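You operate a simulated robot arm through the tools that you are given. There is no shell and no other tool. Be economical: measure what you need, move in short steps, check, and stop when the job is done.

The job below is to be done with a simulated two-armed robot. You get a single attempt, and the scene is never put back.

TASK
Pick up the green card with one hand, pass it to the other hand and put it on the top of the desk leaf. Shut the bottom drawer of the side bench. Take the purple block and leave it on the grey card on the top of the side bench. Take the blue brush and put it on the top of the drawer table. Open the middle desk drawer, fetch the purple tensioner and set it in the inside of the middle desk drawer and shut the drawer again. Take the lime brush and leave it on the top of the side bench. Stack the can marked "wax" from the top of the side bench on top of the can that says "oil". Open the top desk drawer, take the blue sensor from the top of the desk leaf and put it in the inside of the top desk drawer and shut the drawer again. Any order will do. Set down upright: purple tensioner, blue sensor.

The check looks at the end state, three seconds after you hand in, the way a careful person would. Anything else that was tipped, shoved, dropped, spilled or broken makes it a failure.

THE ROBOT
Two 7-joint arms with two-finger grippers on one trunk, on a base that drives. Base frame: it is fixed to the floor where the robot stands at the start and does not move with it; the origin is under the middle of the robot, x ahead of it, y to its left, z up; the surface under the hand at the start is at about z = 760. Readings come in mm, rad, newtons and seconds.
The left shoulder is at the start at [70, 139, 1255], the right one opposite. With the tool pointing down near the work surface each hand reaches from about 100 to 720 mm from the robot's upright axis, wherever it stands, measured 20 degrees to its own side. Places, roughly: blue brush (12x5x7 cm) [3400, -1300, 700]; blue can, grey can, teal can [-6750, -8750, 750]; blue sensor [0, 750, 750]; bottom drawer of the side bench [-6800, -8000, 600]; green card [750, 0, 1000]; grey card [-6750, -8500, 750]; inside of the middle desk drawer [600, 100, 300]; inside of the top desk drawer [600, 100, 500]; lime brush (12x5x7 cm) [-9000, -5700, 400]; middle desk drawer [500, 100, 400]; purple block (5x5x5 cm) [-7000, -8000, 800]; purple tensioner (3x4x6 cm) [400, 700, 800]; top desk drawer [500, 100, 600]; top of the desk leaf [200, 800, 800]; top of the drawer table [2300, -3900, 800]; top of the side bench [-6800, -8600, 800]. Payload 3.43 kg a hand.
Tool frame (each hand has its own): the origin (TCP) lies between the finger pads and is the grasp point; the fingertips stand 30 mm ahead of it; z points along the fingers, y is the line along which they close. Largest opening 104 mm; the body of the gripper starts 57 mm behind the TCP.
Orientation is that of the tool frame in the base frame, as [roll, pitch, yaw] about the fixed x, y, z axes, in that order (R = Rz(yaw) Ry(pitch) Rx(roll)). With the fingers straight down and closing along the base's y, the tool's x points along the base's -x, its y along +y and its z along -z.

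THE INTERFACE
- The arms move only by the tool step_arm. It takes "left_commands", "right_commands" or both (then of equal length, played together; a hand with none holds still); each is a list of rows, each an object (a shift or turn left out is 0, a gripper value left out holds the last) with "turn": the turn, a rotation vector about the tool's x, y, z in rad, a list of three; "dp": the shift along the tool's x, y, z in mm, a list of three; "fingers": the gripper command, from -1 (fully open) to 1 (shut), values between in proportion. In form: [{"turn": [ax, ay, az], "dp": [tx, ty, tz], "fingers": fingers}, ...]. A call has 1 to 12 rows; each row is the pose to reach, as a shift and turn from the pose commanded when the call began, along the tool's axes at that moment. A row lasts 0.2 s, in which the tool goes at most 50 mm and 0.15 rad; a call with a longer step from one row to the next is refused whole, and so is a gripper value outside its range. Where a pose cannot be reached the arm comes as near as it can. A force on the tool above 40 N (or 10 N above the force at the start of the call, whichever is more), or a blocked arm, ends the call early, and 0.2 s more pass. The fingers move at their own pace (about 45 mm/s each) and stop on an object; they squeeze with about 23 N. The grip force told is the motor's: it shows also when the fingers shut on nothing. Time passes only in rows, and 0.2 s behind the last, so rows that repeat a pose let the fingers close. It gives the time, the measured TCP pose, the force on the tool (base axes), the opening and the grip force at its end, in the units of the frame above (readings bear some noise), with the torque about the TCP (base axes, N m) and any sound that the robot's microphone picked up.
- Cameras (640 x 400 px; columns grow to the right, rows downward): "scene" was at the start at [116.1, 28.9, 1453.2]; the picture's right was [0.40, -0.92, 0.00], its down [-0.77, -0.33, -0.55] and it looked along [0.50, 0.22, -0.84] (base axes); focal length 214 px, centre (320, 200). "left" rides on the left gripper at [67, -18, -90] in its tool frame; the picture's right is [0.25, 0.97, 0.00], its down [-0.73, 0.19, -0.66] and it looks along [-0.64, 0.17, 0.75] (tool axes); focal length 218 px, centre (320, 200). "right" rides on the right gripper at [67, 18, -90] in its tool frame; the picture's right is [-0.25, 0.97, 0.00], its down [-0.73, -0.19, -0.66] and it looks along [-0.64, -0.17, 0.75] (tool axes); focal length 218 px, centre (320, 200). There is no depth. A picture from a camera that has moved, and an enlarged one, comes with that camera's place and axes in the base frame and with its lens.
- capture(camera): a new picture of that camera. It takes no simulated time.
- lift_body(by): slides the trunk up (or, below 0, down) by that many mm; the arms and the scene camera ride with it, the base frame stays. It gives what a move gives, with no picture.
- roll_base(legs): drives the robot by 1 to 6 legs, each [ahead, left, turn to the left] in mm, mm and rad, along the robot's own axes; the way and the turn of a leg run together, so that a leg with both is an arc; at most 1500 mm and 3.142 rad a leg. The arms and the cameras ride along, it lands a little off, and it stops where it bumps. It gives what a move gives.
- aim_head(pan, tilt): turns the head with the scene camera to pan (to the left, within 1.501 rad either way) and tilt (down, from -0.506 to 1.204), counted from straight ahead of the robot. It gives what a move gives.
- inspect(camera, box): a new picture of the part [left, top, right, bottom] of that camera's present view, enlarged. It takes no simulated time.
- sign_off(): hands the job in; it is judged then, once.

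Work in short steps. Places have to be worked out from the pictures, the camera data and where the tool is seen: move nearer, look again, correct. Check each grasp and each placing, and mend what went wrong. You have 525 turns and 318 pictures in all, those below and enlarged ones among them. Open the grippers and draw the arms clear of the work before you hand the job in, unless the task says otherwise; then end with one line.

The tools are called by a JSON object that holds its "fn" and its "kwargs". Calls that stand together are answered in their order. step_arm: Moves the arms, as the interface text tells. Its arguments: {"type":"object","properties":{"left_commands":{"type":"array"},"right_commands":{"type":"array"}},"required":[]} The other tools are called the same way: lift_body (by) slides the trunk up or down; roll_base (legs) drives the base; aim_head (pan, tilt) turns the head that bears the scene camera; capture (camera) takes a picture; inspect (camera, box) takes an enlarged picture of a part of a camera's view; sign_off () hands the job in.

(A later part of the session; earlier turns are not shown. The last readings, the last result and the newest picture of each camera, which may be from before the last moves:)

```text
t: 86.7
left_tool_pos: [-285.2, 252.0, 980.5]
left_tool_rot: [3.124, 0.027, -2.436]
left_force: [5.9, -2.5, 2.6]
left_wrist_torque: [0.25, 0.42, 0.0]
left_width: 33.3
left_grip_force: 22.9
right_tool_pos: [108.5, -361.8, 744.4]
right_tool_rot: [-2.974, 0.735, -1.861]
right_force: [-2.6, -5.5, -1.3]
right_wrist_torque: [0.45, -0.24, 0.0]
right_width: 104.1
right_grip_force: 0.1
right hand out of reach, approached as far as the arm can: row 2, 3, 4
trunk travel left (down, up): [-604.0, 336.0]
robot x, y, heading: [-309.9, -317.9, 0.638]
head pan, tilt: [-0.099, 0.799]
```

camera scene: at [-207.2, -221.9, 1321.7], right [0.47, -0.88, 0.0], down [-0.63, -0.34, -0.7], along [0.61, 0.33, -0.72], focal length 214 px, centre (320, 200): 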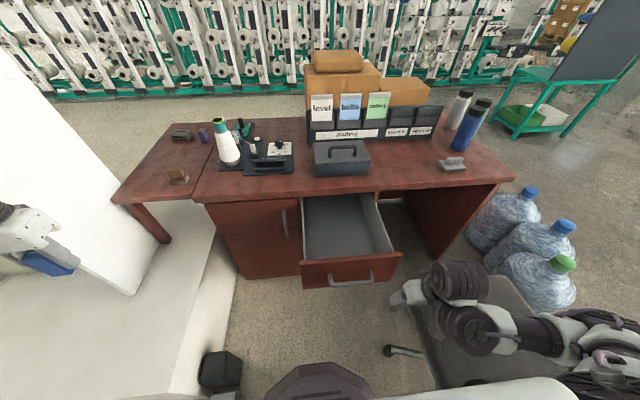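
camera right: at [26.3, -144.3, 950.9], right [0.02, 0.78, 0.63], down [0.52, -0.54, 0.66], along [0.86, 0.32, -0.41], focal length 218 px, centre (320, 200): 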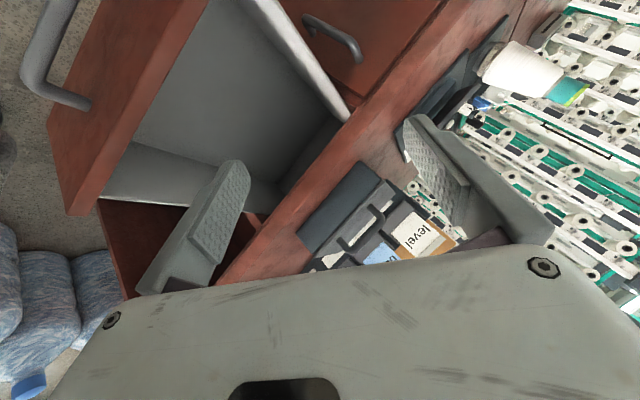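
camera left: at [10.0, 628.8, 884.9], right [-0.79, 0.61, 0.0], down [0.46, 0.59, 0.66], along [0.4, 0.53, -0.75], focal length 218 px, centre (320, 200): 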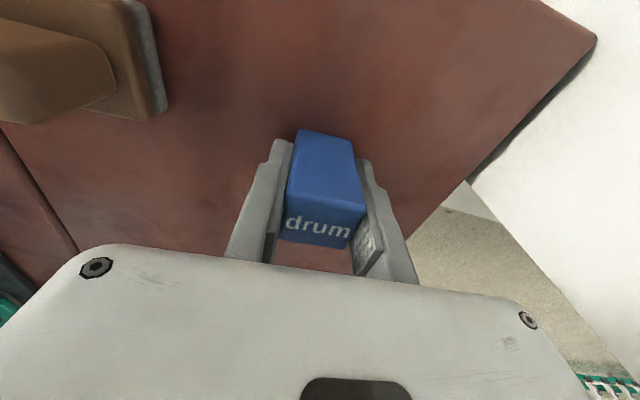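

The base shifted: something is pressing. Look right now.

{"fn": "aim_head", "kwargs": {"pan": -0.9, "tilt": 0.9}}

{"fn": "capture", "kwargs": {"camera": "scene"}}

```text
t: 87.8
left_tool_pos: [-267.8, 295.1, 970.2]
left_tool_rot: [3.136, 0.005, -2.484]
left_force: [-0.2, 0.1, -0.7]
left_wrist_torque: [0.03, -0.01, 0.02]
left_width: 33.4
left_grip_force: 23.4
right_tool_pos: [99.4, -339.7, 744.3]
right_tool_rot: [-2.972, 0.72, -1.902]
right_force: [-0.2, -0.6, -0.6]
right_wrist_torque: [0.04, 0.01, 0.01]
right_width: 104.1
right_grip_force: 0.0
trunk travel left (down, up): [-604.0, 336.0]
robot x, y, heading: [-319.9, -292.2, 0.593]
head pan, tilt: [-0.901, 0.901]
```

```text
259 pictures are left
camera scene: at [-205.9, -283.6, 1313.8], right [-0.3, -0.95, 0.0], down [-0.75, 0.24, -0.62], along [0.59, -0.19, -0.78], focal length 214 px, centre (320, 200)
```

scene: 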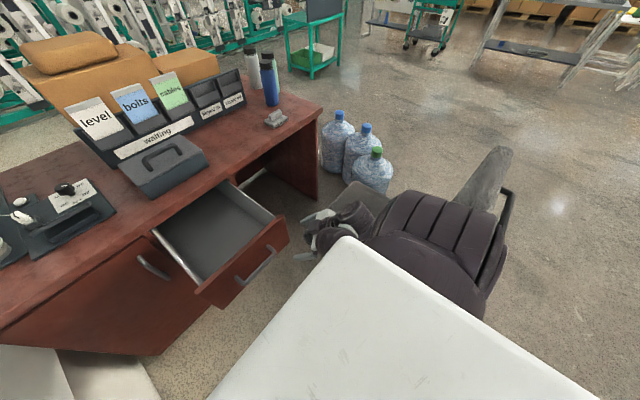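

The chair is where it was (its seat corner projects as before). I try again to raise the right hand straight up in small steps.

{"fn": "step_arm", "kwargs": {"right_commands": [{"dp": [-13, -3, -15]}, {"dp": [-26, -5, -30]}, {"dp": [-40, -8, -45]}, {"dp": [-53, -10, -60]}, {"dp": [-66, -13, -74]}]}}

{"fn": "capture", "kwargs": {"camera": "scene"}}

```text
t: 89.0
left_tool_pos: [-267.7, 294.5, 968.6]
left_tool_rot: [3.135, 0.005, -2.482]
left_force: [-0.2, 0.1, -1.2]
left_wrist_torque: [0.01, -0.01, -0.01]
left_width: 33.3
left_grip_force: 22.5
right_tool_pos: [124.9, -319.4, 769.7]
right_tool_rot: [-2.98, 0.731, -1.899]
right_force: [-0.2, 1.0, -0.7]
right_wrist_torque: [-0.02, 0.02, -0.01]
right_width: 103.9
right_grip_force: 0.1
right hand out of reach, approached as far as the arm can: row 1, 2, 3, 4, 5
trunk travel left (down, up): [-604.0, 336.0]
robot x, y, heading: [-324.7, -289.1, 0.593]
head pan, tilt: [-0.901, 0.901]
```

```text
258 pictures are left
camera scene: at [-206.3, -282.8, 1313.7], right [-0.3, -0.95, 0.0], down [-0.75, 0.24, -0.62], along [0.59, -0.19, -0.78], focal length 214 px, centre (320, 200)
```

scene: 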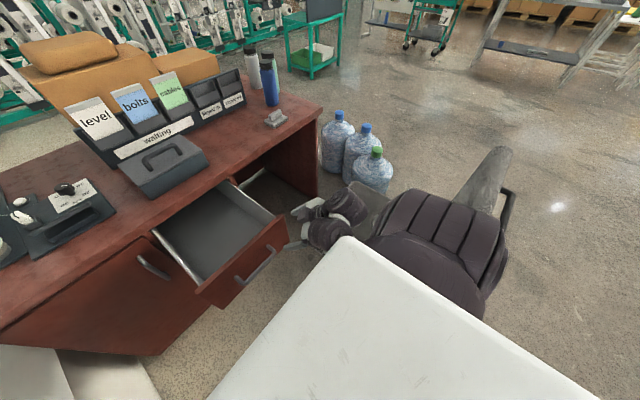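

I leave the right arm there. Lower the trunk 110 mm and bring the left hand (with the sensor) over the open drawer, without moving the base.

{"fn": "lift_body", "kwargs": {"by": -110}}

{"fn": "step_arm", "kwargs": {"left_commands": [{"dp": [-12, -43, 0]}, {"dp": [-23, -85, 0]}, {"dp": [-35, -127, 0]}, {"dp": [-46, -170, 0]}, {"dp": [-58, -212, 0]}, {"dp": [-70, -255, 0]}, {"dp": [-81, -297, 0]}, {"dp": [-93, -340, 0]}, {"dp": [-104, -382, 0]}, {"dp": [-116, -424, 0]}, {"dp": [-128, -467, 0]}, {"dp": [-139, -509, 0]}]}}

{"fn": "aim_head", "kwargs": {"pan": -0.1, "tilt": 0.9}}

{"fn": "capture", "kwargs": {"camera": "scene"}}

{"fn": "capture", "kwargs": {"camera": "left"}}

```text
t: 90.4
left_tool_pos: [-268.8, 295.7, 859.7]
left_tool_rot: [3.136, 0.006, -2.482]
left_force: [0.0, 0.1, -0.8]
left_wrist_torque: [0.0, 0.04, 0.0]
left_width: 33.3
left_grip_force: 23.1
right_tool_pos: [125.3, -319.3, 660.3]
right_tool_rot: [-2.979, 0.731, -1.901]
right_force: [0.3, 0.3, -0.9]
right_wrist_torque: [-0.02, 0.0, 0.0]
right_width: 104.1
right_grip_force: 0.1
trunk travel left (down, up): [-494.0, 446.0]
robot x, y, heading: [-322.8, -286.9, 0.59]
head pan, tilt: [-0.901, 0.901]
```

```text
t: 93.0
left_tool_pos: [-35.8, 114.4, 853.1]
left_tool_rot: [3.137, 0.007, -2.483]
left_force: [-0.3, 0.6, -1.2]
left_wrist_torque: [-0.01, 0.03, -0.03]
left_width: 33.3
left_grip_force: 23.3
left hand out of reach, approached as far as the arm can: row 7, 8, 9, 10, 11, 12
right_tool_pos: [125.5, -319.2, 658.8]
right_tool_rot: [-2.981, 0.731, -1.898]
right_force: [-0.4, -0.3, 0.0]
right_wrist_torque: [-0.01, 0.01, 0.02]
right_width: 104.1
right_grip_force: 0.1
trunk travel left (down, up): [-494.0, 446.0]
robot x, y, heading: [-318.3, -283.9, 0.592]
head pan, tilt: [-0.901, 0.901]
```

```text
t: 94.2
left_tool_pos: [-36.4, 114.4, 853.5]
left_tool_rot: [3.138, 0.006, -2.482]
left_force: [-0.2, 0.0, -0.8]
left_wrist_torque: [0.0, 0.0, 0.0]
left_width: 33.2
left_grip_force: 22.2
right_tool_pos: [125.1, -318.9, 659.4]
right_tool_rot: [-2.979, 0.734, -1.899]
right_force: [0.0, 0.1, -0.4]
right_wrist_torque: [-0.02, -0.02, 0.02]
right_width: 104.1
right_grip_force: 0.0
trunk travel left (down, up): [-494.0, 446.0]
robot x, y, heading: [-319.0, -292.5, 0.594]
head pan, tilt: [-0.099, 0.901]
```

```text
257 pictures are left
camera scene: at [-211.6, -224.4, 1203.7], right [0.47, -0.88, 0.0], down [-0.69, -0.37, -0.62], along [0.55, 0.29, -0.78], focal length 214 px, centre (320, 200)
```

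scene: 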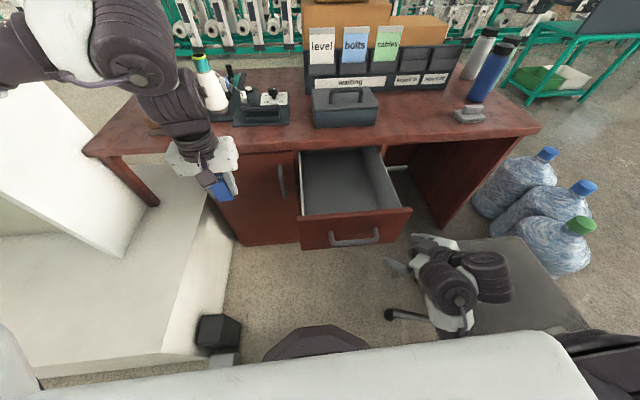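

```text
256 pictures are left
camera left: at [-79.6, 58.3, 942.3], right [-0.79, 0.61, 0.0], down [0.46, 0.59, 0.66], along [0.4, 0.53, -0.75], focal length 218 px, centre (320, 200)
```

left: 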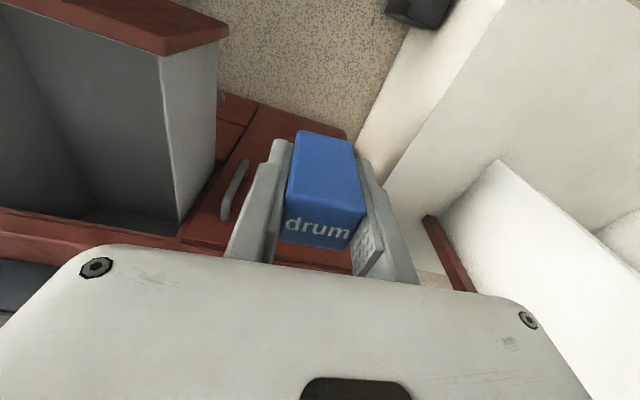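

The left wrist limits crossing with this yaw; I let the tool yaw clockwise while moving on to the drawer.

{"fn": "step_arm", "kwargs": {"left_commands": [{"turn": [0, 0, 0.13]}, {"turn": [0, 0, 0.26], "dp": [-10, -37, 0]}, {"turn": [0, 0, 0.39], "dp": [-22, -75, 0]}, {"turn": [0, 0, 0.52], "dp": [-33, -112, 0]}, {"turn": [0, 0, 0.65], "dp": [-45, -150, 0]}, {"turn": [0, 0, 0.78], "dp": [-56, -187, 0]}, {"turn": [0, 0, 0.9], "dp": [-67, -224, 0]}, {"turn": [0, 0, 0.9], "dp": [-67, -224, 0]}]}}

{"fn": "capture", "kwargs": {"camera": "scene"}}

{"fn": "capture", "kwargs": {"camera": "left"}}

```text
t: 96.0
left_tool_pos: [-45.4, 106.7, 888.3]
left_tool_rot: [3.137, 0.006, 2.9]
left_force: [-0.1, 0.0, -0.4]
left_wrist_torque: [-0.03, 0.02, 0.0]
left_width: 33.2
left_grip_force: 23.5
left hand out of reach, approached as far as the arm can: row 2, 3, 4, 5, 6, 7, 8
right_tool_pos: [125.6, -318.7, 659.0]
right_tool_rot: [-2.978, 0.731, -1.9]
right_force: [0.3, -0.3, 0.1]
right_wrist_torque: [-0.05, 0.0, 0.01]
right_width: 104.1
right_grip_force: 0.1
trunk travel left (down, up): [-494.0, 446.0]
robot x, y, heading: [-321.3, -289.0, 0.592]
head pan, tilt: [-0.099, 0.901]
```

```text
255 pictures are left
camera scene: at [-210.8, -223.5, 1203.6], right [0.47, -0.88, 0.0], down [-0.69, -0.37, -0.62], along [0.55, 0.29, -0.78], focal length 214 px, centre (320, 200)
```

scene: 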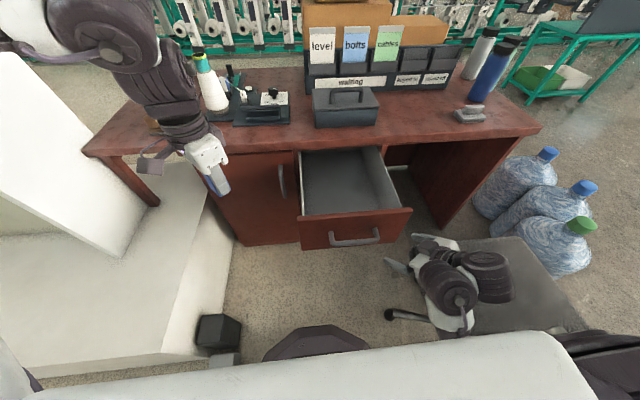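

```text
254 pictures are left
camera left: at [-115.2, 105.4, 977.8], right [-0.01, 1.0, 0.0], down [0.75, 0.01, 0.66], along [0.66, 0.01, -0.75], focal length 218 px, centre (320, 200)
```

left: 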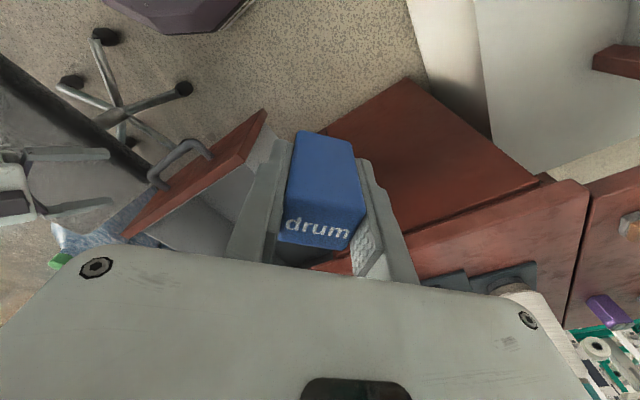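

The left arm cannot cross inward; I'd better reconfigure arms in open space. First raise the trunk and look around for free floor.

{"fn": "lift_body", "kwargs": {"by": 350}}

{"fn": "aim_head", "kwargs": {"pan": 1.5, "tilt": 0.7}}

{"fn": "capture", "kwargs": {"camera": "scene"}}

{"fn": "aim_head", "kwargs": {"pan": -1.5, "tilt": 0.7}}

{"fn": "capture", "kwargs": {"camera": "scene"}}

```text
t: 99.4
left_tool_pos: [-45.2, 106.3, 1238.7]
left_tool_rot: [3.136, 0.006, 2.899]
left_force: [-0.8, -0.3, -0.7]
left_wrist_torque: [0.04, -0.04, -0.04]
left_width: 33.4
left_grip_force: 23.1
right_tool_pos: [124.3, -319.7, 1008.9]
right_tool_rot: [-2.977, 0.731, -1.899]
right_force: [0.6, -1.0, -0.6]
right_wrist_torque: [0.01, 0.01, 0.0]
right_width: 103.9
right_grip_force: 0.1
trunk travel left (down, up): [-844.0, 96.0]
robot x, y, heading: [-320.1, -288.3, 0.59]
head pan, tilt: [-0.099, 0.901]
```

```text
t: 101.0
left_tool_pos: [-45.7, 107.5, 1239.3]
left_tool_rot: [3.137, 0.005, 2.899]
left_force: [-0.2, 0.1, -0.6]
left_wrist_torque: [0.01, 0.0, -0.01]
left_width: 33.1
left_grip_force: 22.9
right_tool_pos: [125.2, -319.5, 1009.1]
right_tool_rot: [-2.978, 0.731, -1.899]
right_force: [-0.3, 0.0, -0.1]
right_wrist_torque: [-0.04, 0.01, 0.04]
right_width: 104.2
right_grip_force: 0.1
trunk travel left (down, up): [-844.0, 96.0]
robot x, y, heading: [-320.8, -290.2, 0.592]
head pan, tilt: [1.499, 0.7]
```

```text
253 pictures are left
camera scene: at [-320.2, -186.1, 1569.9], right [0.87, 0.5, 0.0], down [0.32, -0.56, -0.76], along [-0.38, 0.66, -0.64], focal length 214 px, centre (320, 200)
```

scene: 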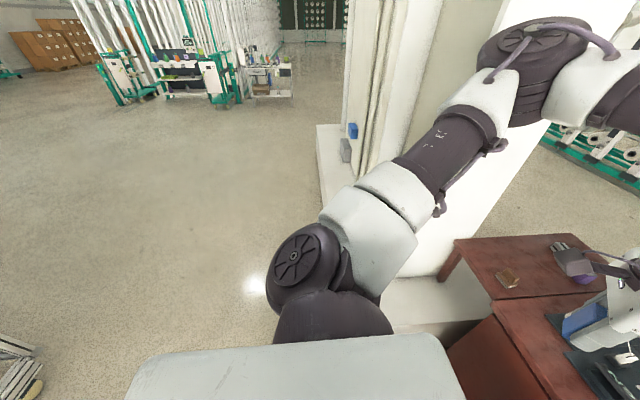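

```text
t: 103.7
left_tool_pos: [-44.8, 107.3, 1238.7]
left_tool_rot: [3.136, 0.004, 2.902]
left_force: [-0.8, -0.2, -1.9]
left_wrist_torque: [-0.01, 0.01, 0.02]
left_width: 33.3
left_grip_force: 23.3
right_tool_pos: [126.6, -318.6, 1009.2]
right_tool_rot: [-2.98, 0.731, -1.899]
right_force: [-0.2, 0.2, 0.5]
right_wrist_torque: [0.03, 0.04, 0.01]
right_width: 103.9
right_grip_force: 0.0
trunk travel left (down, up): [-844.0, 96.0]
robot x, y, heading: [-324.5, -287.7, 0.594]
head pan, tilt: [-1.499, 0.7]
```

```text
252 pictures are left
camera scene: at [-225.8, -326.8, 1569.9], right [-0.79, -0.62, 0.0], down [-0.4, 0.51, -0.76], along [0.47, -0.6, -0.64], focal length 214 px, centre (320, 200)
```

scene: 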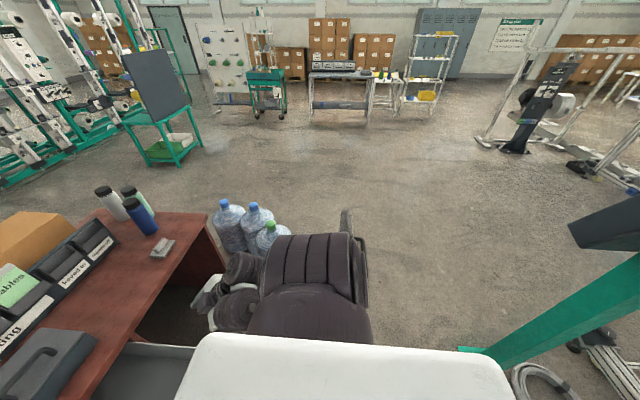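

Open floor lies behind-left. I drive there (along -x) to reconfigure the arms safely.

{"fn": "roll_base", "kwargs": {"legs": [[-556, 302, 0]]}}

{"fn": "aim_head", "kwargs": {"pan": -0.4, "tilt": 0.6}}

{"fn": "capture", "kwargs": {"camera": "scene"}}

```text
t: 107.2
left_tool_pos: [-671.6, 51.0, 1238.7]
left_tool_rot: [3.136, 0.003, 2.901]
left_force: [-1.0, 0.6, -1.4]
left_wrist_torque: [-0.01, 0.0, 0.02]
left_width: 33.2
left_grip_force: 22.2
right_tool_pos: [-501.0, -375.6, 1009.7]
right_tool_rot: [-2.978, 0.733, -1.898]
right_force: [0.5, 0.9, -0.8]
right_wrist_torque: [0.02, -0.02, 0.01]
right_width: 103.6
right_grip_force: 0.1
trunk travel left (down, up): [-844.0, 96.0]
robot x, y, heading: [-947.7, -349.8, 0.589]
head pan, tilt: [-1.499, 0.7]
```

```text
t: 108.5
left_tool_pos: [-672.2, 50.4, 1238.8]
left_tool_rot: [3.135, 0.005, 2.901]
left_force: [0.2, 0.0, -0.6]
left_wrist_torque: [-0.03, -0.01, -0.04]
left_width: 33.0
left_grip_force: 23.2
right_tool_pos: [-501.6, -374.5, 1009.5]
right_tool_rot: [-2.981, 0.73, -1.898]
right_force: [-0.4, 0.2, 0.1]
right_wrist_torque: [-0.02, 0.04, 0.0]
right_width: 103.8
right_grip_force: 0.1
trunk travel left (down, up): [-844.0, 96.0]
robot x, y, heading: [-944.3, -351.3, 0.594]
head pan, tilt: [-0.4, 0.6]
```

```text
251 pictures are left
camera scene: at [-818.2, -299.4, 1578.5], right [0.19, -0.98, 0.0], down [-0.55, -0.11, -0.82], along [0.81, 0.16, -0.57], focal length 214 px, centre (320, 200)
```

scene: 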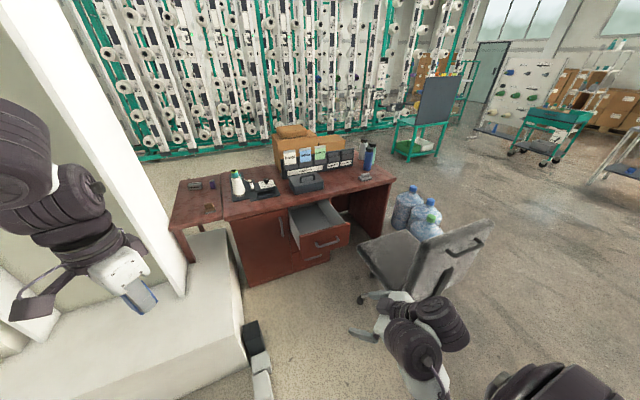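

I bring the right hand to point forward (fingers closing sideways) while raising it 200 mm, in open space.

{"fn": "step_arm", "kwargs": {"right_commands": [{"turn": [0.064, -0.113, 0.049], "dp": [-19, -4, -21]}, {"turn": [0.127, -0.225, 0.097], "dp": [-38, -7, -42]}, {"turn": [0.191, -0.338, 0.146], "dp": [-57, -11, -63]}, {"turn": [0.255, -0.45, 0.194], "dp": [-75, -14, -85]}, {"turn": [0.319, -0.563, 0.243], "dp": [-94, -18, -106]}, {"turn": [0.382, -0.675, 0.291], "dp": [-113, -21, -127]}, {"turn": [0.446, -0.788, 0.34], "dp": [-132, -25, -148]}]}}

{"fn": "capture", "kwargs": {"camera": "scene"}}

```text
t: 109.5
left_tool_pos: [-670.5, 48.7, 1238.7]
left_tool_rot: [3.136, 0.002, 2.902]
left_force: [0.2, -0.7, -0.9]
left_wrist_torque: [0.01, 0.04, -0.02]
left_width: 33.2
left_grip_force: 23.2
right_tool_pos: [-439.1, -386.2, 1064.5]
right_tool_rot: [-2.58, 1.036, -1.824]
right_force: [0.2, 0.6, 0.5]
right_wrist_torque: [0.0, 0.02, 0.02]
right_width: 104.0
right_grip_force: 0.0
right hand out of reach, approached as far as the arm can: row 1, 2, 3, 4
trunk travel left (down, up): [-844.0, 96.0]
robot x, y, heading: [-947.5, -343.4, 0.592]
head pan, tilt: [-0.4, 0.6]
stopped in row 4 (right hand): the arm was blocked; the commanded pose is now the measured one
```

```text
250 pictures are left
camera scene: at [-815.6, -300.7, 1578.3], right [0.19, -0.98, 0.0], down [-0.56, -0.11, -0.82], along [0.81, 0.16, -0.57], focal length 214 px, centre (320, 200)
```

scene: 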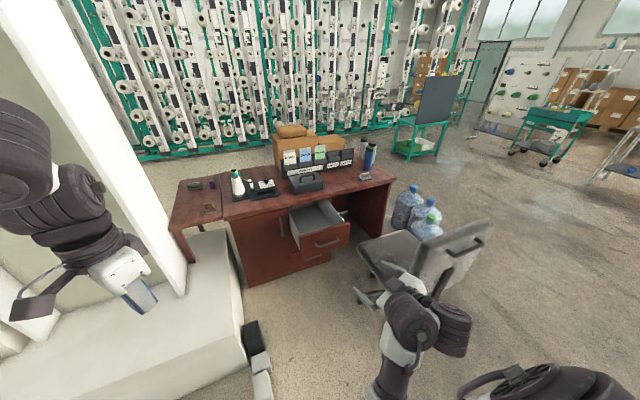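

Blocked near its own body perhaps; I stretch the right hand forward first.

{"fn": "step_arm", "kwargs": {"right_commands": [{"dp": [-15, -9, 36]}, {"dp": [-31, -17, 72]}, {"dp": [-46, -26, 108]}, {"dp": [-61, -35, 144]}]}}

{"fn": "capture", "kwargs": {"camera": "scene"}}

```text
t: 110.5
left_tool_pos: [-670.8, 51.8, 1237.3]
left_tool_rot: [3.137, 0.003, 2.9]
left_force: [0.6, -0.2, -1.0]
left_wrist_torque: [-0.03, 0.02, -0.04]
left_width: 33.0
left_grip_force: 22.6
right_tool_pos: [-295.8, -314.5, 1066.9]
right_tool_rot: [-2.533, 1.006, -1.808]
right_force: [-0.1, -1.0, -0.1]
right_wrist_torque: [0.0, -0.02, 0.01]
right_width: 104.1
right_grip_force: 0.0
trunk travel left (down, up): [-844.0, 96.0]
robot x, y, heading: [-946.8, -344.2, 0.593]
head pan, tilt: [-0.4, 0.6]
```

```text
249 pictures are left
camera scene: at [-816.4, -297.5, 1578.2], right [0.19, -0.98, 0.0], down [-0.56, -0.11, -0.82], along [0.81, 0.16, -0.57], focal length 214 px, centre (320, 200)
```

scene: 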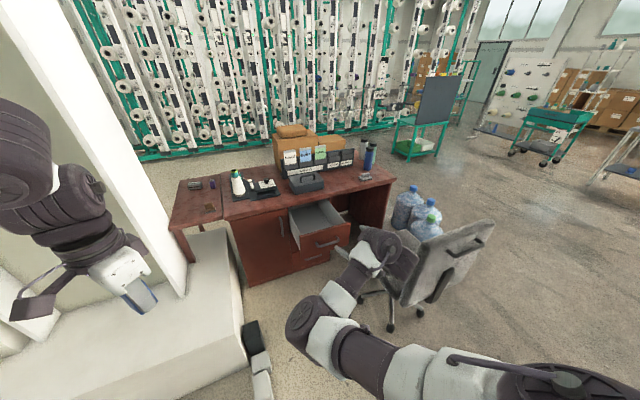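

Now it's free (elbow inward-low). Move the hand up 200 and right 150.

{"fn": "step_arm", "kwargs": {"right_commands": [{"dp": [-19, -33, -16]}, {"dp": [-38, -67, -32]}, {"dp": [-57, -100, -48]}, {"dp": [-77, -133, -63]}, {"dp": [-96, -167, -79]}, {"dp": [-115, -200, -95]}]}}

{"fn": "capture", "kwargs": {"camera": "scene"}}

```text
t: 111.9
left_tool_pos: [-670.4, 50.7, 1238.9]
left_tool_rot: [3.136, 0.003, 2.901]
left_force: [0.9, -0.3, -0.6]
left_wrist_torque: [0.01, 0.02, -0.02]
left_width: 33.3
left_grip_force: 23.2
right_tool_pos: [-216.3, -425.9, 1259.9]
right_tool_rot: [-2.579, 1.035, -1.823]
right_force: [-0.5, -0.6, -0.3]
right_wrist_torque: [0.02, -0.01, 0.05]
right_width: 103.9
right_grip_force: 0.0
trunk travel left (down, up): [-844.0, 96.0]
robot x, y, heading: [-950.0, -346.2, 0.593]
head pan, tilt: [-0.4, 0.6]
```

```text
248 pictures are left
camera scene: at [-817.2, -300.6, 1578.4], right [0.19, -0.98, 0.0], down [-0.56, -0.11, -0.82], along [0.81, 0.16, -0.57], focal length 214 px, centre (320, 200)
```

scene: 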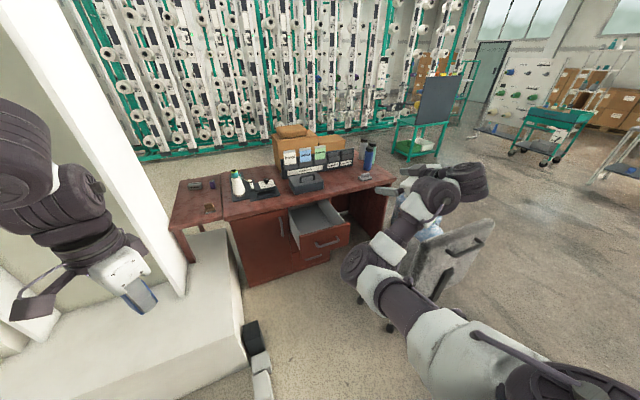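

Now tilt the hand to point down with natural yaw while retracting slightly.

{"fn": "step_arm", "kwargs": {"right_commands": [{"turn": [-0.015, 0.14, 0.045], "dp": [0, 15, -10]}, {"turn": [-0.03, 0.28, 0.09], "dp": [1, 30, -20]}, {"turn": [-0.044, 0.42, 0.135], "dp": [2, 45, -30]}, {"turn": [-0.059, 0.56, 0.18], "dp": [2, 60, -40]}, {"turn": [-0.074, 0.7, 0.225], "dp": [3, 75, -50]}, {"turn": [-0.089, 0.84, 0.27], "dp": [4, 90, -60]}, {"turn": [-0.103, 0.98, 0.315], "dp": [4, 105, -70]}, {"turn": [-0.118, 1.12, 0.36], "dp": [4, 116, -81]}]}}

{"fn": "capture", "kwargs": {"camera": "scene"}}

```text
t: 113.7
left_tool_pos: [-673.6, 52.1, 1239.0]
left_tool_rot: [3.135, 0.006, 2.9]
left_force: [-0.9, 0.1, -1.0]
left_wrist_torque: [0.0, -0.03, 0.01]
left_width: 33.2
left_grip_force: 22.6
right_tool_pos: [-412.6, -383.5, 956.7]
right_tool_rot: [-3.104, 0.193, -2.49]
right_force: [0.2, 0.5, 1.5]
right_wrist_torque: [0.01, 0.02, -0.01]
right_width: 104.0
right_grip_force: 0.1
right hand out of reach, approached as far as the arm can: row 1, 2, 3, 4, 5, 6, 7, 8
trunk travel left (down, up): [-844.0, 96.0]
robot x, y, heading: [-944.9, -352.0, 0.592]
head pan, tilt: [-0.4, 0.6]
```

```text
247 pictures are left
camera scene: at [-819.9, -297.5, 1578.3], right [0.19, -0.98, 0.0], down [-0.55, -0.11, -0.83], along [0.81, 0.16, -0.56], focal length 214 px, centre (320, 200)
```

scene: 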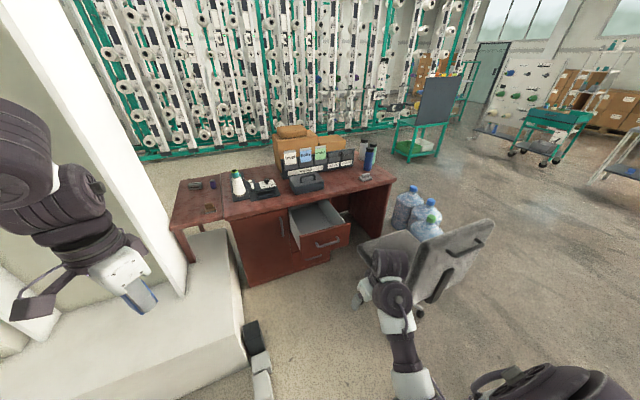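

Elbow-low branch can't point down. Stretch forward pointing ahead, near shoulder height, so I can roll the elbow back over.

{"fn": "step_arm", "kwargs": {"right_commands": [{"turn": [0, -0.138, 0], "dp": [-26, -7, -29]}, {"turn": [0, -0.276, 0], "dp": [-51, -14, -57]}, {"turn": [0, -0.413, 0], "dp": [-77, -22, -86]}, {"turn": [0, -0.551, 0], "dp": [-102, -29, -114]}, {"turn": [0, -0.689, 0], "dp": [-128, -36, -143]}, {"turn": [0, -0.827, 0], "dp": [-154, -43, -172]}, {"turn": [0, -0.965, 0], "dp": [-179, -50, -200]}, {"turn": [0, -1.102, 0], "dp": [-205, -58, -229]}, {"turn": [0, -1.24, 0], "dp": [-230, -65, -257]}, {"turn": [0, -1.378, 0], "dp": [-256, -72, -286]}]}}

{"fn": "step_arm", "kwargs": {"right_commands": [{"turn": [0, 0, -0.15]}, {"turn": [0, 0, -0.3]}, {"turn": [0, 0, -0.45]}, {"turn": [0, 0, -0.6]}, {"turn": [0, 0, -0.75]}, {"turn": [0, 0, -0.9]}, {"turn": [0, 0, -1.05]}, {"turn": [0, 0, -1.2]}, {"turn": [0, 0, -1.35]}, {"turn": [0, 0, -1.5]}]}}

{"fn": "capture", "kwargs": {"camera": "scene"}}

```text
t: 115.9
left_tool_pos: [-673.1, 50.2, 1237.9]
left_tool_rot: [3.136, 0.007, 2.901]
left_force: [0.7, 0.3, -0.8]
left_wrist_torque: [-0.01, -0.04, 0.01]
left_width: 33.1
left_grip_force: 23.1
right_tool_pos: [-218.7, -313.0, 1284.2]
right_tool_rot: [-1.666, 1.537, -1.024]
right_force: [0.7, 0.1, -0.4]
right_wrist_torque: [0.04, -0.03, 0.05]
right_width: 103.7
right_grip_force: 0.1
trunk travel left (down, up): [-844.0, 96.0]
robot x, y, heading: [-949.8, -345.4, 0.591]
head pan, tilt: [-0.4, 0.6]
```

```text
t: 118.1
left_tool_pos: [-672.2, 49.4, 1239.7]
left_tool_rot: [3.137, 0.004, 2.9]
left_force: [-0.4, -0.5, -0.8]
left_wrist_torque: [0.05, -0.02, -0.02]
left_width: 33.1
left_grip_force: 22.6
right_tool_pos: [-218.0, -312.7, 1284.2]
right_tool_rot: [-1.573, 0.034, -0.926]
right_force: [0.5, -0.6, 0.1]
right_wrist_torque: [0.05, 0.02, 0.0]
right_width: 104.2
right_grip_force: 0.0
trunk travel left (down, up): [-844.0, 96.0]
robot x, y, heading: [-945.5, -344.5, 0.589]
head pan, tilt: [-0.4, 0.6]
```

```text
246 pictures are left
camera scene: at [-817.3, -300.3, 1578.5], right [0.19, -0.98, 0.0], down [-0.56, -0.11, -0.82], along [0.81, 0.16, -0.57], focal length 214 px, centre (320, 200)
```

scene: 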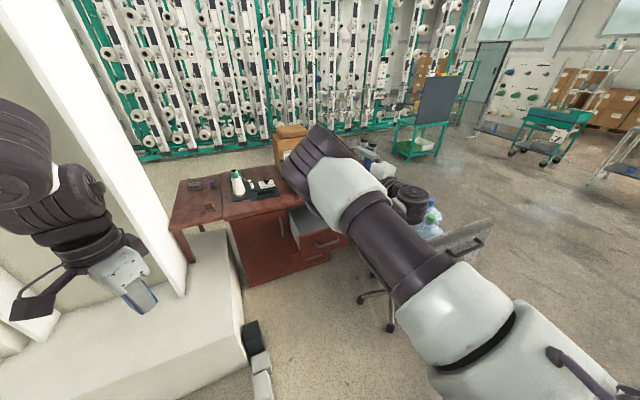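

The elbow is up again and this forward pose (y down) is the good one for handles. Now park the right hand pointing down, closer in.

{"fn": "step_arm", "kwargs": {"right_commands": [{"turn": [-0.143, 0, 0], "dp": [-21, 3, -17]}, {"turn": [-0.286, 0, 0], "dp": [-42, 6, -35]}, {"turn": [-0.428, 0, 0], "dp": [-63, 9, -52]}, {"turn": [-0.571, 0, 0], "dp": [-84, 12, -69]}, {"turn": [-0.714, 0, 0], "dp": [-105, 15, -86]}, {"turn": [-0.857, 0, 0], "dp": [-125, 18, -104]}, {"turn": [-1.0, 0, 0], "dp": [-146, 21, -121]}, {"turn": [-1.142, 0, 0], "dp": [-167, 24, -138]}, {"turn": [-1.285, 0, 0], "dp": [-188, 27, -155]}, {"turn": [-1.428, 0, 0], "dp": [-209, 30, -173]}, {"turn": [-1.571, 0, 0], "dp": [-230, 34, -190]}]}}

{"fn": "capture", "kwargs": {"camera": "scene"}}

```text
t: 120.5
left_tool_pos: [-671.7, 51.0, 1238.3]
left_tool_rot: [3.136, 0.003, 2.9]
left_force: [-0.3, -0.3, -0.8]
left_wrist_torque: [0.0, 0.0, -0.01]
left_width: 33.3
left_grip_force: 23.3
right_tool_pos: [-523.9, -398.5, 985.0]
right_tool_rot: [-2.855, 0.081, -0.88]
right_force: [0.1, -0.5, -0.1]
right_wrist_torque: [0.0, -0.01, 0.0]
right_width: 104.0
right_grip_force: 0.0
right hand out of reach, approached as far as the arm can: row 4, 5, 6, 7, 8, 9, 10, 11
trunk travel left (down, up): [-844.0, 96.0]
robot x, y, heading: [-945.4, -345.5, 0.591]
head pan, tilt: [-0.4, 0.6]
```

```text
245 pictures are left
camera scene: at [-818.3, -299.9, 1578.6], right [0.19, -0.98, 0.0], down [-0.55, -0.11, -0.83], along [0.81, 0.16, -0.56], focal length 214 px, centre (320, 200)
```

scene: 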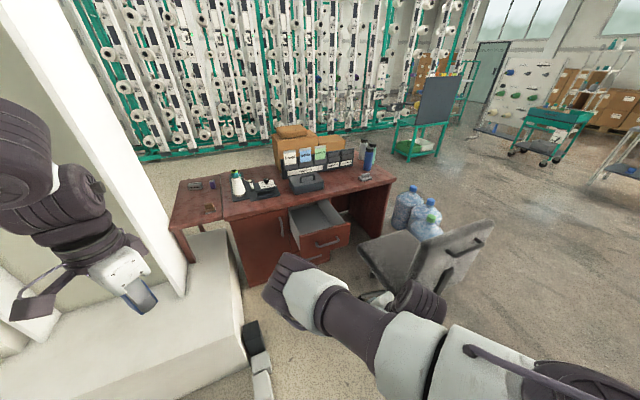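

Elbow points inward now; yaw the tool back to the natural heading while raising it.

{"fn": "step_arm", "kwargs": {"right_commands": [{"turn": [0, 0, 0.143], "dp": [0, 0, -14]}, {"turn": [0, 0, 0.286], "dp": [0, 0, -28]}, {"turn": [0, 0, 0.428], "dp": [0, 0, -42]}, {"turn": [0, 0, 0.571], "dp": [0, 0, -56]}, {"turn": [0, 0, 0.714], "dp": [0, 0, -70]}, {"turn": [0, 0, 0.857], "dp": [0, 0, -84]}, {"turn": [0, 0, 1.0], "dp": [0, 0, -98]}, {"turn": [0, 0, 1.142], "dp": [0, 0, -112]}, {"turn": [0, 0, 1.285], "dp": [0, 0, -126]}, {"turn": [0, 0, 1.428], "dp": [0, 0, -140]}, {"turn": [0, 0, 1.571], "dp": [0, 0, -150]}]}}

{"fn": "capture", "kwargs": {"camera": "scene"}}

```text
t: 122.9
left_tool_pos: [-672.1, 50.3, 1238.6]
left_tool_rot: [3.138, 0.006, 2.901]
left_force: [-0.6, 0.2, -1.0]
left_wrist_torque: [0.0, 0.02, 0.0]
left_width: 33.3
left_grip_force: 22.9
right_tool_pos: [-508.5, -405.3, 995.9]
right_tool_rot: [3.086, 0.322, -2.465]
right_force: [0.2, -0.6, -0.1]
right_wrist_torque: [-0.02, 0.02, 0.0]
right_width: 103.9
right_grip_force: 0.1
right hand out of reach, approached as far as the arm can: row 1, 2, 3, 4, 5, 6, 7, 8, 9, 10, 11
trunk travel left (down, up): [-844.0, 96.0]
robot x, y, heading: [-949.5, -343.3, 0.597]
head pan, tilt: [-0.4, 0.6]
```

```text
244 pictures are left
camera scene: at [-817.3, -300.0, 1578.5], right [0.19, -0.98, 0.0], down [-0.56, -0.11, -0.82], along [0.81, 0.16, -0.57], focal length 214 px, centre (320, 200)
```

scene: 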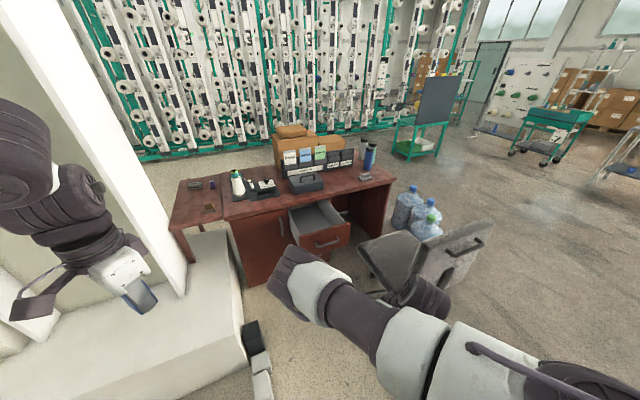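

The right arm can work like this (pointing down ~350 mm below the shoulder). I tuck it inward a little, then drive back to the drawer.

{"fn": "step_arm", "kwargs": {"right_commands": [{"dp": [0, 35, 0]}, {"dp": [0, 70, 0]}, {"dp": [0, 105, 0]}, {"dp": [0, 140, 0]}]}}

```text
t: 123.9
left_tool_pos: [-672.2, 51.0, 1237.7]
left_tool_rot: [3.137, 0.007, 2.902]
left_force: [-0.1, 0.5, -0.3]
left_wrist_torque: [0.01, 0.02, 0.0]
left_width: 33.1
left_grip_force: 22.6
right_tool_pos: [-531.6, -397.7, 976.3]
right_tool_rot: [3.054, 0.289, -2.475]
right_force: [0.3, -0.8, 0.8]
right_wrist_torque: [-0.02, 0.01, 0.01]
right_width: 104.1
right_grip_force: 0.1
right hand out of reach, approached as far as the arm can: row 1, 2, 3, 4
trunk travel left (down, up): [-844.0, 96.0]
robot x, y, heading: [-944.7, -344.9, 0.589]
head pan, tilt: [-0.4, 0.6]
```

Drive back to the drawer front, then rotate right ~0.45 rad so the drawer lies on the left arm's natural side.

{"fn": "roll_base", "kwargs": {"legs": [[578, -336, 0], [0, 0, -0.45]]}}

{"fn": "aim_head", "kwargs": {"pan": 0.2, "tilt": 0.9}}

{"fn": "capture", "kwargs": {"camera": "scene"}}

```text
t: 128.9
left_tool_pos: [139.2, -65.1, 1238.8]
left_tool_rot: [3.134, 0.005, 2.453]
left_force: [-0.8, 0.6, -1.0]
left_wrist_torque: [-0.03, -0.02, 0.01]
left_width: 33.3
left_grip_force: 23.0
right_tool_pos: [71.4, -528.8, 978.5]
right_tool_rot: [3.054, 0.291, -2.924]
right_force: [0.3, -0.2, 0.1]
right_wrist_torque: [0.06, 0.02, 0.01]
right_width: 103.9
right_grip_force: 0.1
trunk travel left (down, up): [-844.0, 96.0]
robot x, y, heading: [-280.5, -305.2, 0.14]
head pan, tilt: [-0.4, 0.6]
```

```text
t: 129.9
left_tool_pos: [139.1, -67.2, 1238.5]
left_tool_rot: [3.136, 0.004, 2.454]
left_force: [-0.7, 0.2, 0.4]
left_wrist_torque: [-0.01, 0.03, 0.01]
left_width: 33.2
left_grip_force: 23.0
right_tool_pos: [70.1, -530.6, 977.6]
right_tool_rot: [3.054, 0.29, -2.925]
right_force: [0.2, -0.6, 0.4]
right_wrist_torque: [0.0, 0.02, -0.01]
right_width: 103.8
right_grip_force: 0.0
trunk travel left (down, up): [-844.0, 96.0]
robot x, y, heading: [-282.6, -300.1, 0.147]
head pan, tilt: [0.201, 0.901]
```

```text
243 pictures are left
camera scene: at [-158.8, -269.9, 1553.8], right [0.34, -0.94, 0.0], down [-0.74, -0.26, -0.62], along [0.59, 0.21, -0.78], focal length 214 px, centre (320, 200)
```

scene: 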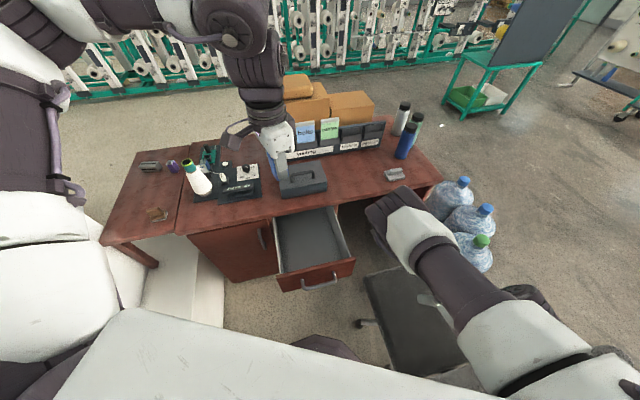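

Left hand is nearly above the drawer. Restore its natural yaw, centre it over the drawer (n≈165, s≈130) and lower the trunk.

{"fn": "step_arm", "kwargs": {"left_commands": [{"turn": [0, 0, -0.14], "dp": [-3, 14, 0]}, {"turn": [0, 0, -0.28], "dp": [-7, 28, 0]}, {"turn": [0, 0, -0.42], "dp": [-10, 42, 0]}, {"turn": [0, 0, -0.56], "dp": [-14, 56, 0]}, {"turn": [0, 0, -0.7], "dp": [-18, 70, 0]}, {"turn": [0, 0, -0.83], "dp": [-21, 84, 0]}]}}

{"fn": "lift_body", "kwargs": {"by": -250}}

{"fn": "capture", "kwargs": {"camera": "left"}}

{"fn": "capture", "kwargs": {"camera": "scene"}}

```text
t: 131.3
left_tool_pos: [197.7, -5.7, 1233.5]
left_tool_rot: [-3.138, 0.01, -2.998]
left_force: [-0.1, 0.0, -0.6]
left_wrist_torque: [-0.03, 0.02, 0.03]
left_width: 33.1
left_grip_force: 23.2
left hand out of reach, approached as far as the arm can: row 4, 5, 6
right_tool_pos: [71.1, -530.9, 977.2]
right_tool_rot: [3.053, 0.29, -2.922]
right_force: [-0.7, 0.3, -0.2]
right_wrist_torque: [0.0, -0.02, 0.02]
right_width: 104.4
right_grip_force: 0.0
trunk travel left (down, up): [-844.0, 96.0]
robot x, y, heading: [-283.2, -306.1, 0.141]
head pan, tilt: [0.201, 0.901]
```

```text
t: 133.9
left_tool_pos: [197.3, -7.6, 984.3]
left_tool_rot: [-3.138, 0.01, -3.002]
left_force: [-0.4, 0.6, -0.5]
left_wrist_torque: [-0.03, -0.02, -0.02]
left_width: 33.2
left_grip_force: 22.7
right_tool_pos: [71.0, -530.0, 726.5]
right_tool_rot: [3.053, 0.288, -2.925]
right_force: [0.4, 0.4, -0.1]
right_wrist_torque: [0.01, 0.0, 0.02]
right_width: 103.9
right_grip_force: 0.1
trunk travel left (down, up): [-594.0, 346.0]
robot x, y, heading: [-282.8, -305.7, 0.143]
head pan, tilt: [0.201, 0.901]
```

```text
242 pictures are left
camera left: at [131.7, -34.4, 1073.8], right [-0.39, 0.92, -0.01], down [0.69, 0.29, 0.66], along [0.61, 0.25, -0.75], focal length 218 px, centre (320, 200)
```

left: 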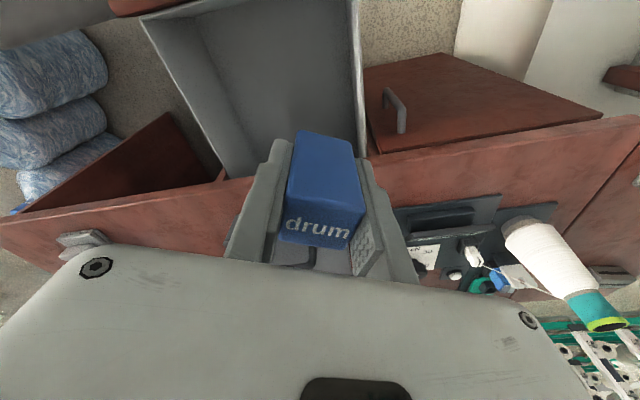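

```text
241 pictures are left
camera scene: at [-158.9, -269.9, 1303.8], right [0.34, -0.94, 0.0], down [-0.74, -0.26, -0.62], along [0.58, 0.21, -0.78], focal length 214 px, centre (320, 200)
```

scene: 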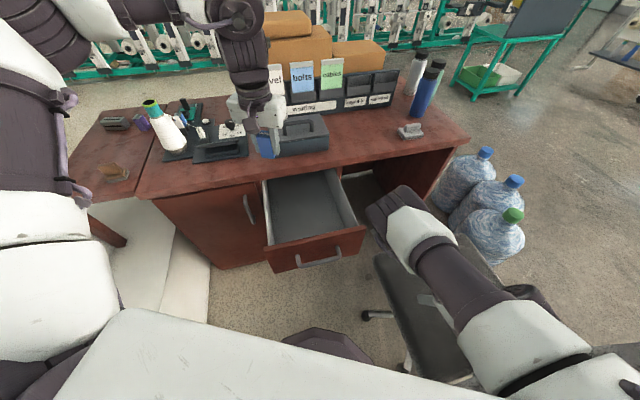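

The hand is over the drawer ~74 mm from its left wall. Shift 25 mm right and descend to z≈640.

{"fn": "step_arm", "kwargs": {"left_commands": [{"dp": [0, -25, 30]}, {"dp": [0, -25, 75]}, {"dp": [0, -25, 120]}, {"dp": [0, -25, 165]}, {"dp": [0, -25, 210]}, {"dp": [0, -25, 255]}, {"dp": [0, -25, 300]}, {"dp": [0, -25, 340]}]}}

{"fn": "capture", "kwargs": {"camera": "left"}}

{"fn": "capture", "kwargs": {"camera": "scene"}}

```text
t: 135.7
left_tool_pos: [142.8, 27.6, 763.0]
left_tool_rot: [-3.135, 0.012, -3.001]
left_force: [0.4, -0.2, 0.2]
left_wrist_torque: [0.0, -0.04, -0.01]
left_width: 33.2
left_grip_force: 22.8
left hand out of reach, approached as far as the arm can: row 1, 2, 3, 4, 5, 6, 7, 8
right_tool_pos: [70.9, -530.6, 726.6]
right_tool_rot: [3.054, 0.29, -2.923]
right_force: [-0.4, 0.0, 0.6]
right_wrist_torque: [0.01, -0.03, 0.02]
right_width: 103.9
right_grip_force: 0.0
trunk travel left (down, up): [-594.0, 346.0]
robot x, y, heading: [-281.0, -303.9, 0.14]
head pan, tilt: [0.201, 0.901]
```

```text
240 pictures are left
camera left: at [77.8, -0.5, 852.7], right [-0.39, 0.92, -0.01], down [0.69, 0.29, 0.66], along [0.61, 0.25, -0.75], focal length 218 px, centre (320, 200)
```

left: 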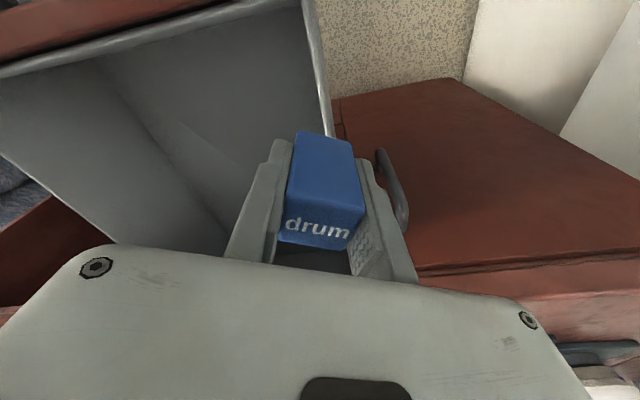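

```text
239 pictures are left
camera scene: at [-158.8, -269.9, 1303.7], right [0.34, -0.94, 0.0], down [-0.74, -0.26, -0.62], along [0.58, 0.21, -0.78], focal length 214 px, centre (320, 200)
```

scene: 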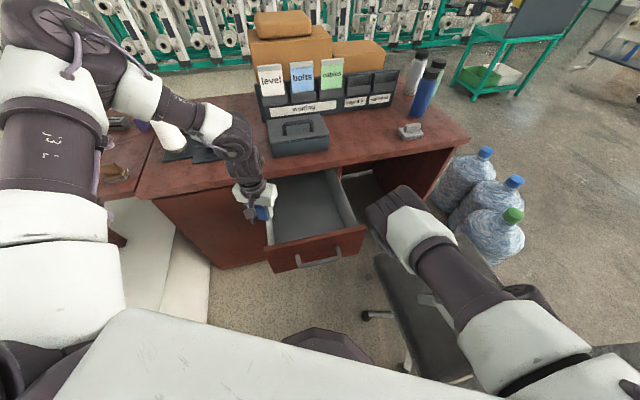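

The left hand can't go inward that low below the shoulder; I need the trunk lower, so the right arm must go to the forward pose first. Raise, then re-pose the right arm.

{"fn": "lift_body", "kwargs": {"by": 250}}

{"fn": "step_arm", "kwargs": {"right_commands": [{"turn": [0, -0.128, 0], "dp": [-28, -11, -20]}, {"turn": [0, -0.256, 0], "dp": [-55, -22, -40]}, {"turn": [0, -0.384, 0], "dp": [-83, -32, -60]}, {"turn": [0, -0.512, 0], "dp": [-110, -43, -80]}, {"turn": [0, -0.64, 0], "dp": [-138, -54, -100]}, {"turn": [0, -0.768, 0], "dp": [-166, -65, -121]}, {"turn": [0, -0.896, 0], "dp": [-193, -76, -141]}, {"turn": [0, -1.024, 0], "dp": [-221, -86, -161]}, {"turn": [0, -1.152, 0], "dp": [-248, -97, -181]}, {"turn": [0, -1.28, 0], "dp": [-276, -108, -201]}]}}

{"fn": "step_arm", "kwargs": {"right_commands": [{"turn": [0, 0, -0.15]}, {"turn": [0, 0, -0.3]}, {"turn": [0, 0, -0.45]}, {"turn": [0, 0, -0.6]}, {"turn": [0, 0, -0.75]}, {"turn": [0, 0, -0.9]}, {"turn": [0, 0, -1.05]}, {"turn": [0, 0, -1.2]}, {"turn": [0, 0, -1.35]}, {"turn": [0, 0, -1.5]}]}}

{"fn": "capture", "kwargs": {"camera": "scene"}}

```text
t: 138.3
left_tool_pos: [143.5, 27.1, 1011.9]
left_tool_rot: [-3.135, 0.011, -3.0]
left_force: [0.3, 0.5, -0.9]
left_wrist_torque: [0.0, 0.0, -0.02]
left_width: 33.4
left_grip_force: 22.8
right_tool_pos: [71.6, -530.2, 976.5]
right_tool_rot: [3.055, 0.29, -2.923]
right_force: [-0.2, -0.9, -0.1]
right_wrist_torque: [0.01, 0.01, 0.01]
right_width: 104.2
right_grip_force: 0.1
trunk travel left (down, up): [-844.0, 96.0]
robot x, y, heading: [-279.7, -304.5, 0.144]
head pan, tilt: [0.201, 0.901]
```

```text
t: 140.5
left_tool_pos: [145.6, 27.8, 1012.0]
left_tool_rot: [-3.137, 0.009, -2.999]
left_force: [-0.1, 0.0, -1.7]
left_wrist_torque: [-0.06, 0.01, 0.02]
left_width: 33.3
left_grip_force: 22.7
right_tool_pos: [313.4, -594.7, 1242.2]
right_tool_rot: [1.626, 1.497, 1.873]
right_force: [0.1, 0.7, 0.5]
right_wrist_torque: [0.04, 0.01, -0.09]
right_width: 104.3
right_grip_force: 0.0
right hand out of reach, approached as far as the arm can: row 1, 2, 3, 4, 5, 6, 7, 8, 9, 10
trunk travel left (down, up): [-844.0, 96.0]
robot x, y, heading: [-283.2, -303.5, 0.149]
head pan, tilt: [0.201, 0.901]
```

```text
t: 142.7
left_tool_pos: [143.7, 27.9, 1013.5]
left_tool_rot: [-3.137, 0.01, -3.0]
left_force: [0.5, -0.1, -0.5]
left_wrist_torque: [-0.02, 0.02, -0.03]
left_width: 32.9
left_grip_force: 23.3
right_tool_pos: [347.5, -615.8, 1268.6]
right_tool_rot: [-1.58, 0.158, -1.327]
right_force: [-0.7, -0.2, -0.1]
right_wrist_torque: [0.0, -0.01, 0.01]
right_width: 103.9
right_grip_force: 0.0
right hand out of reach, approached as far as the arm can: row 8, 9, 10
trunk travel left (down, up): [-844.0, 96.0]
robot x, y, heading: [-279.3, -301.7, 0.144]
head pan, tilt: [0.201, 0.901]
```

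```text
238 pictures are left
camera scene: at [-157.7, -268.6, 1553.6], right [0.34, -0.94, 0.0], down [-0.74, -0.27, -0.62], along [0.58, 0.21, -0.78], focal length 214 px, centre (320, 200)
```

scene: 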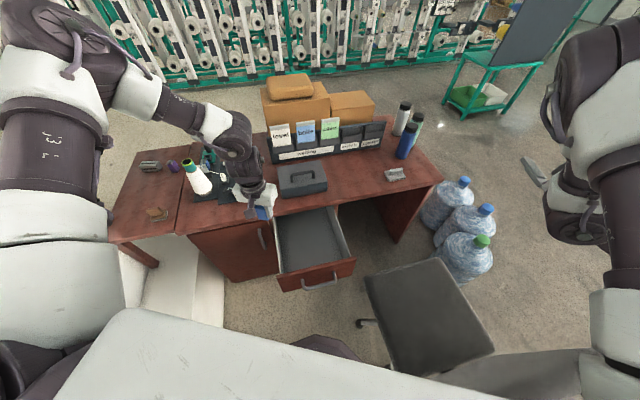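

The right arm is back elbow-up/out – good. Now raise the left hand relative to the shoulder, centre it inward over the drawer, then lower the trunk.

{"fn": "step_arm", "kwargs": {"left_commands": [{"dp": [0, 0, -45]}, {"dp": [0, 0, -90]}, {"dp": [-10, -10, -135]}, {"dp": [-25, -30, -170]}, {"dp": [-40, -50, -200]}, {"dp": [-52, -66, -220]}, {"dp": [-52, -66, -220]}]}}

{"fn": "lift_body", "kwargs": {"by": -400}}

{"fn": "capture", "kwargs": {"camera": "left"}}

{"fn": "capture", "kwargs": {"camera": "scene"}}

```text
t: 144.3
left_tool_pos: [189.5, -21.6, 1230.4]
left_tool_rot: [-3.133, 0.015, -3.001]
left_force: [0.5, -0.3, -0.7]
left_wrist_torque: [0.01, -0.02, 0.02]
left_width: 33.2
left_grip_force: 22.8
left hand out of reach, approached as far as the arm can: row 6, 7
right_tool_pos: [346.5, -617.5, 1269.7]
right_tool_rot: [-1.579, 0.159, -1.325]
right_force: [-0.4, 0.2, 0.2]
right_wrist_torque: [0.01, 0.01, 0.02]
right_width: 104.0
right_grip_force: 0.0
trunk travel left (down, up): [-844.0, 96.0]
robot x, y, heading: [-281.4, -304.4, 0.14]
head pan, tilt: [0.201, 0.901]
```

```text
t: 148.1
left_tool_pos: [190.4, -20.5, 830.4]
left_tool_rot: [-3.133, 0.015, -3.0]
left_force: [0.2, 0.5, -0.8]
left_wrist_torque: [-0.02, -0.01, -0.01]
left_width: 33.3
left_grip_force: 23.1
right_tool_pos: [346.4, -616.9, 870.0]
right_tool_rot: [-1.58, 0.159, -1.327]
right_force: [0.3, 0.8, 0.2]
right_wrist_torque: [0.0, -0.01, 0.0]
right_width: 104.2
right_grip_force: 0.0
trunk travel left (down, up): [-444.0, 496.0]
robot x, y, heading: [-282.5, -305.7, 0.142]
head pan, tilt: [0.201, 0.901]
```

```text
237 pictures are left
camera left: at [125.2, -48.7, 919.2], right [-0.39, 0.92, -0.01], down [0.69, 0.3, 0.67], along [0.62, 0.25, -0.75], focal length 218 px, centre (320, 200)
```

left: 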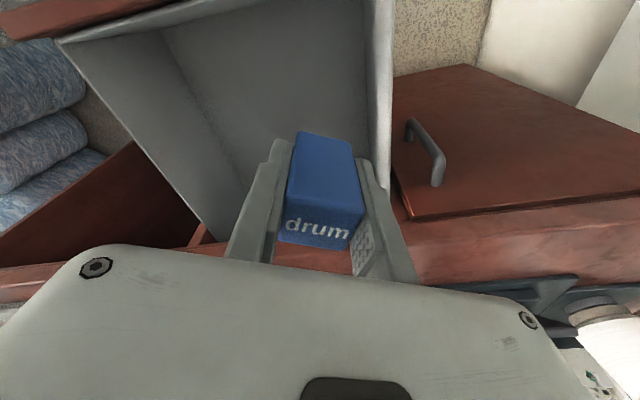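

```text
236 pictures are left
camera scene: at [-158.8, -270.0, 1153.8], right [0.34, -0.94, 0.0], down [-0.74, -0.26, -0.62], along [0.58, 0.21, -0.78], focal length 214 px, centre (320, 200)
```

scene: 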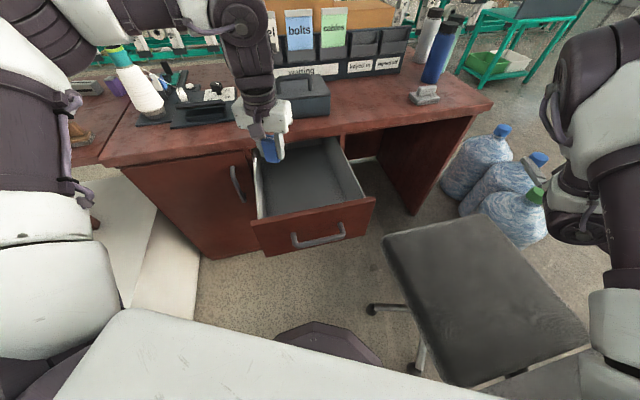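

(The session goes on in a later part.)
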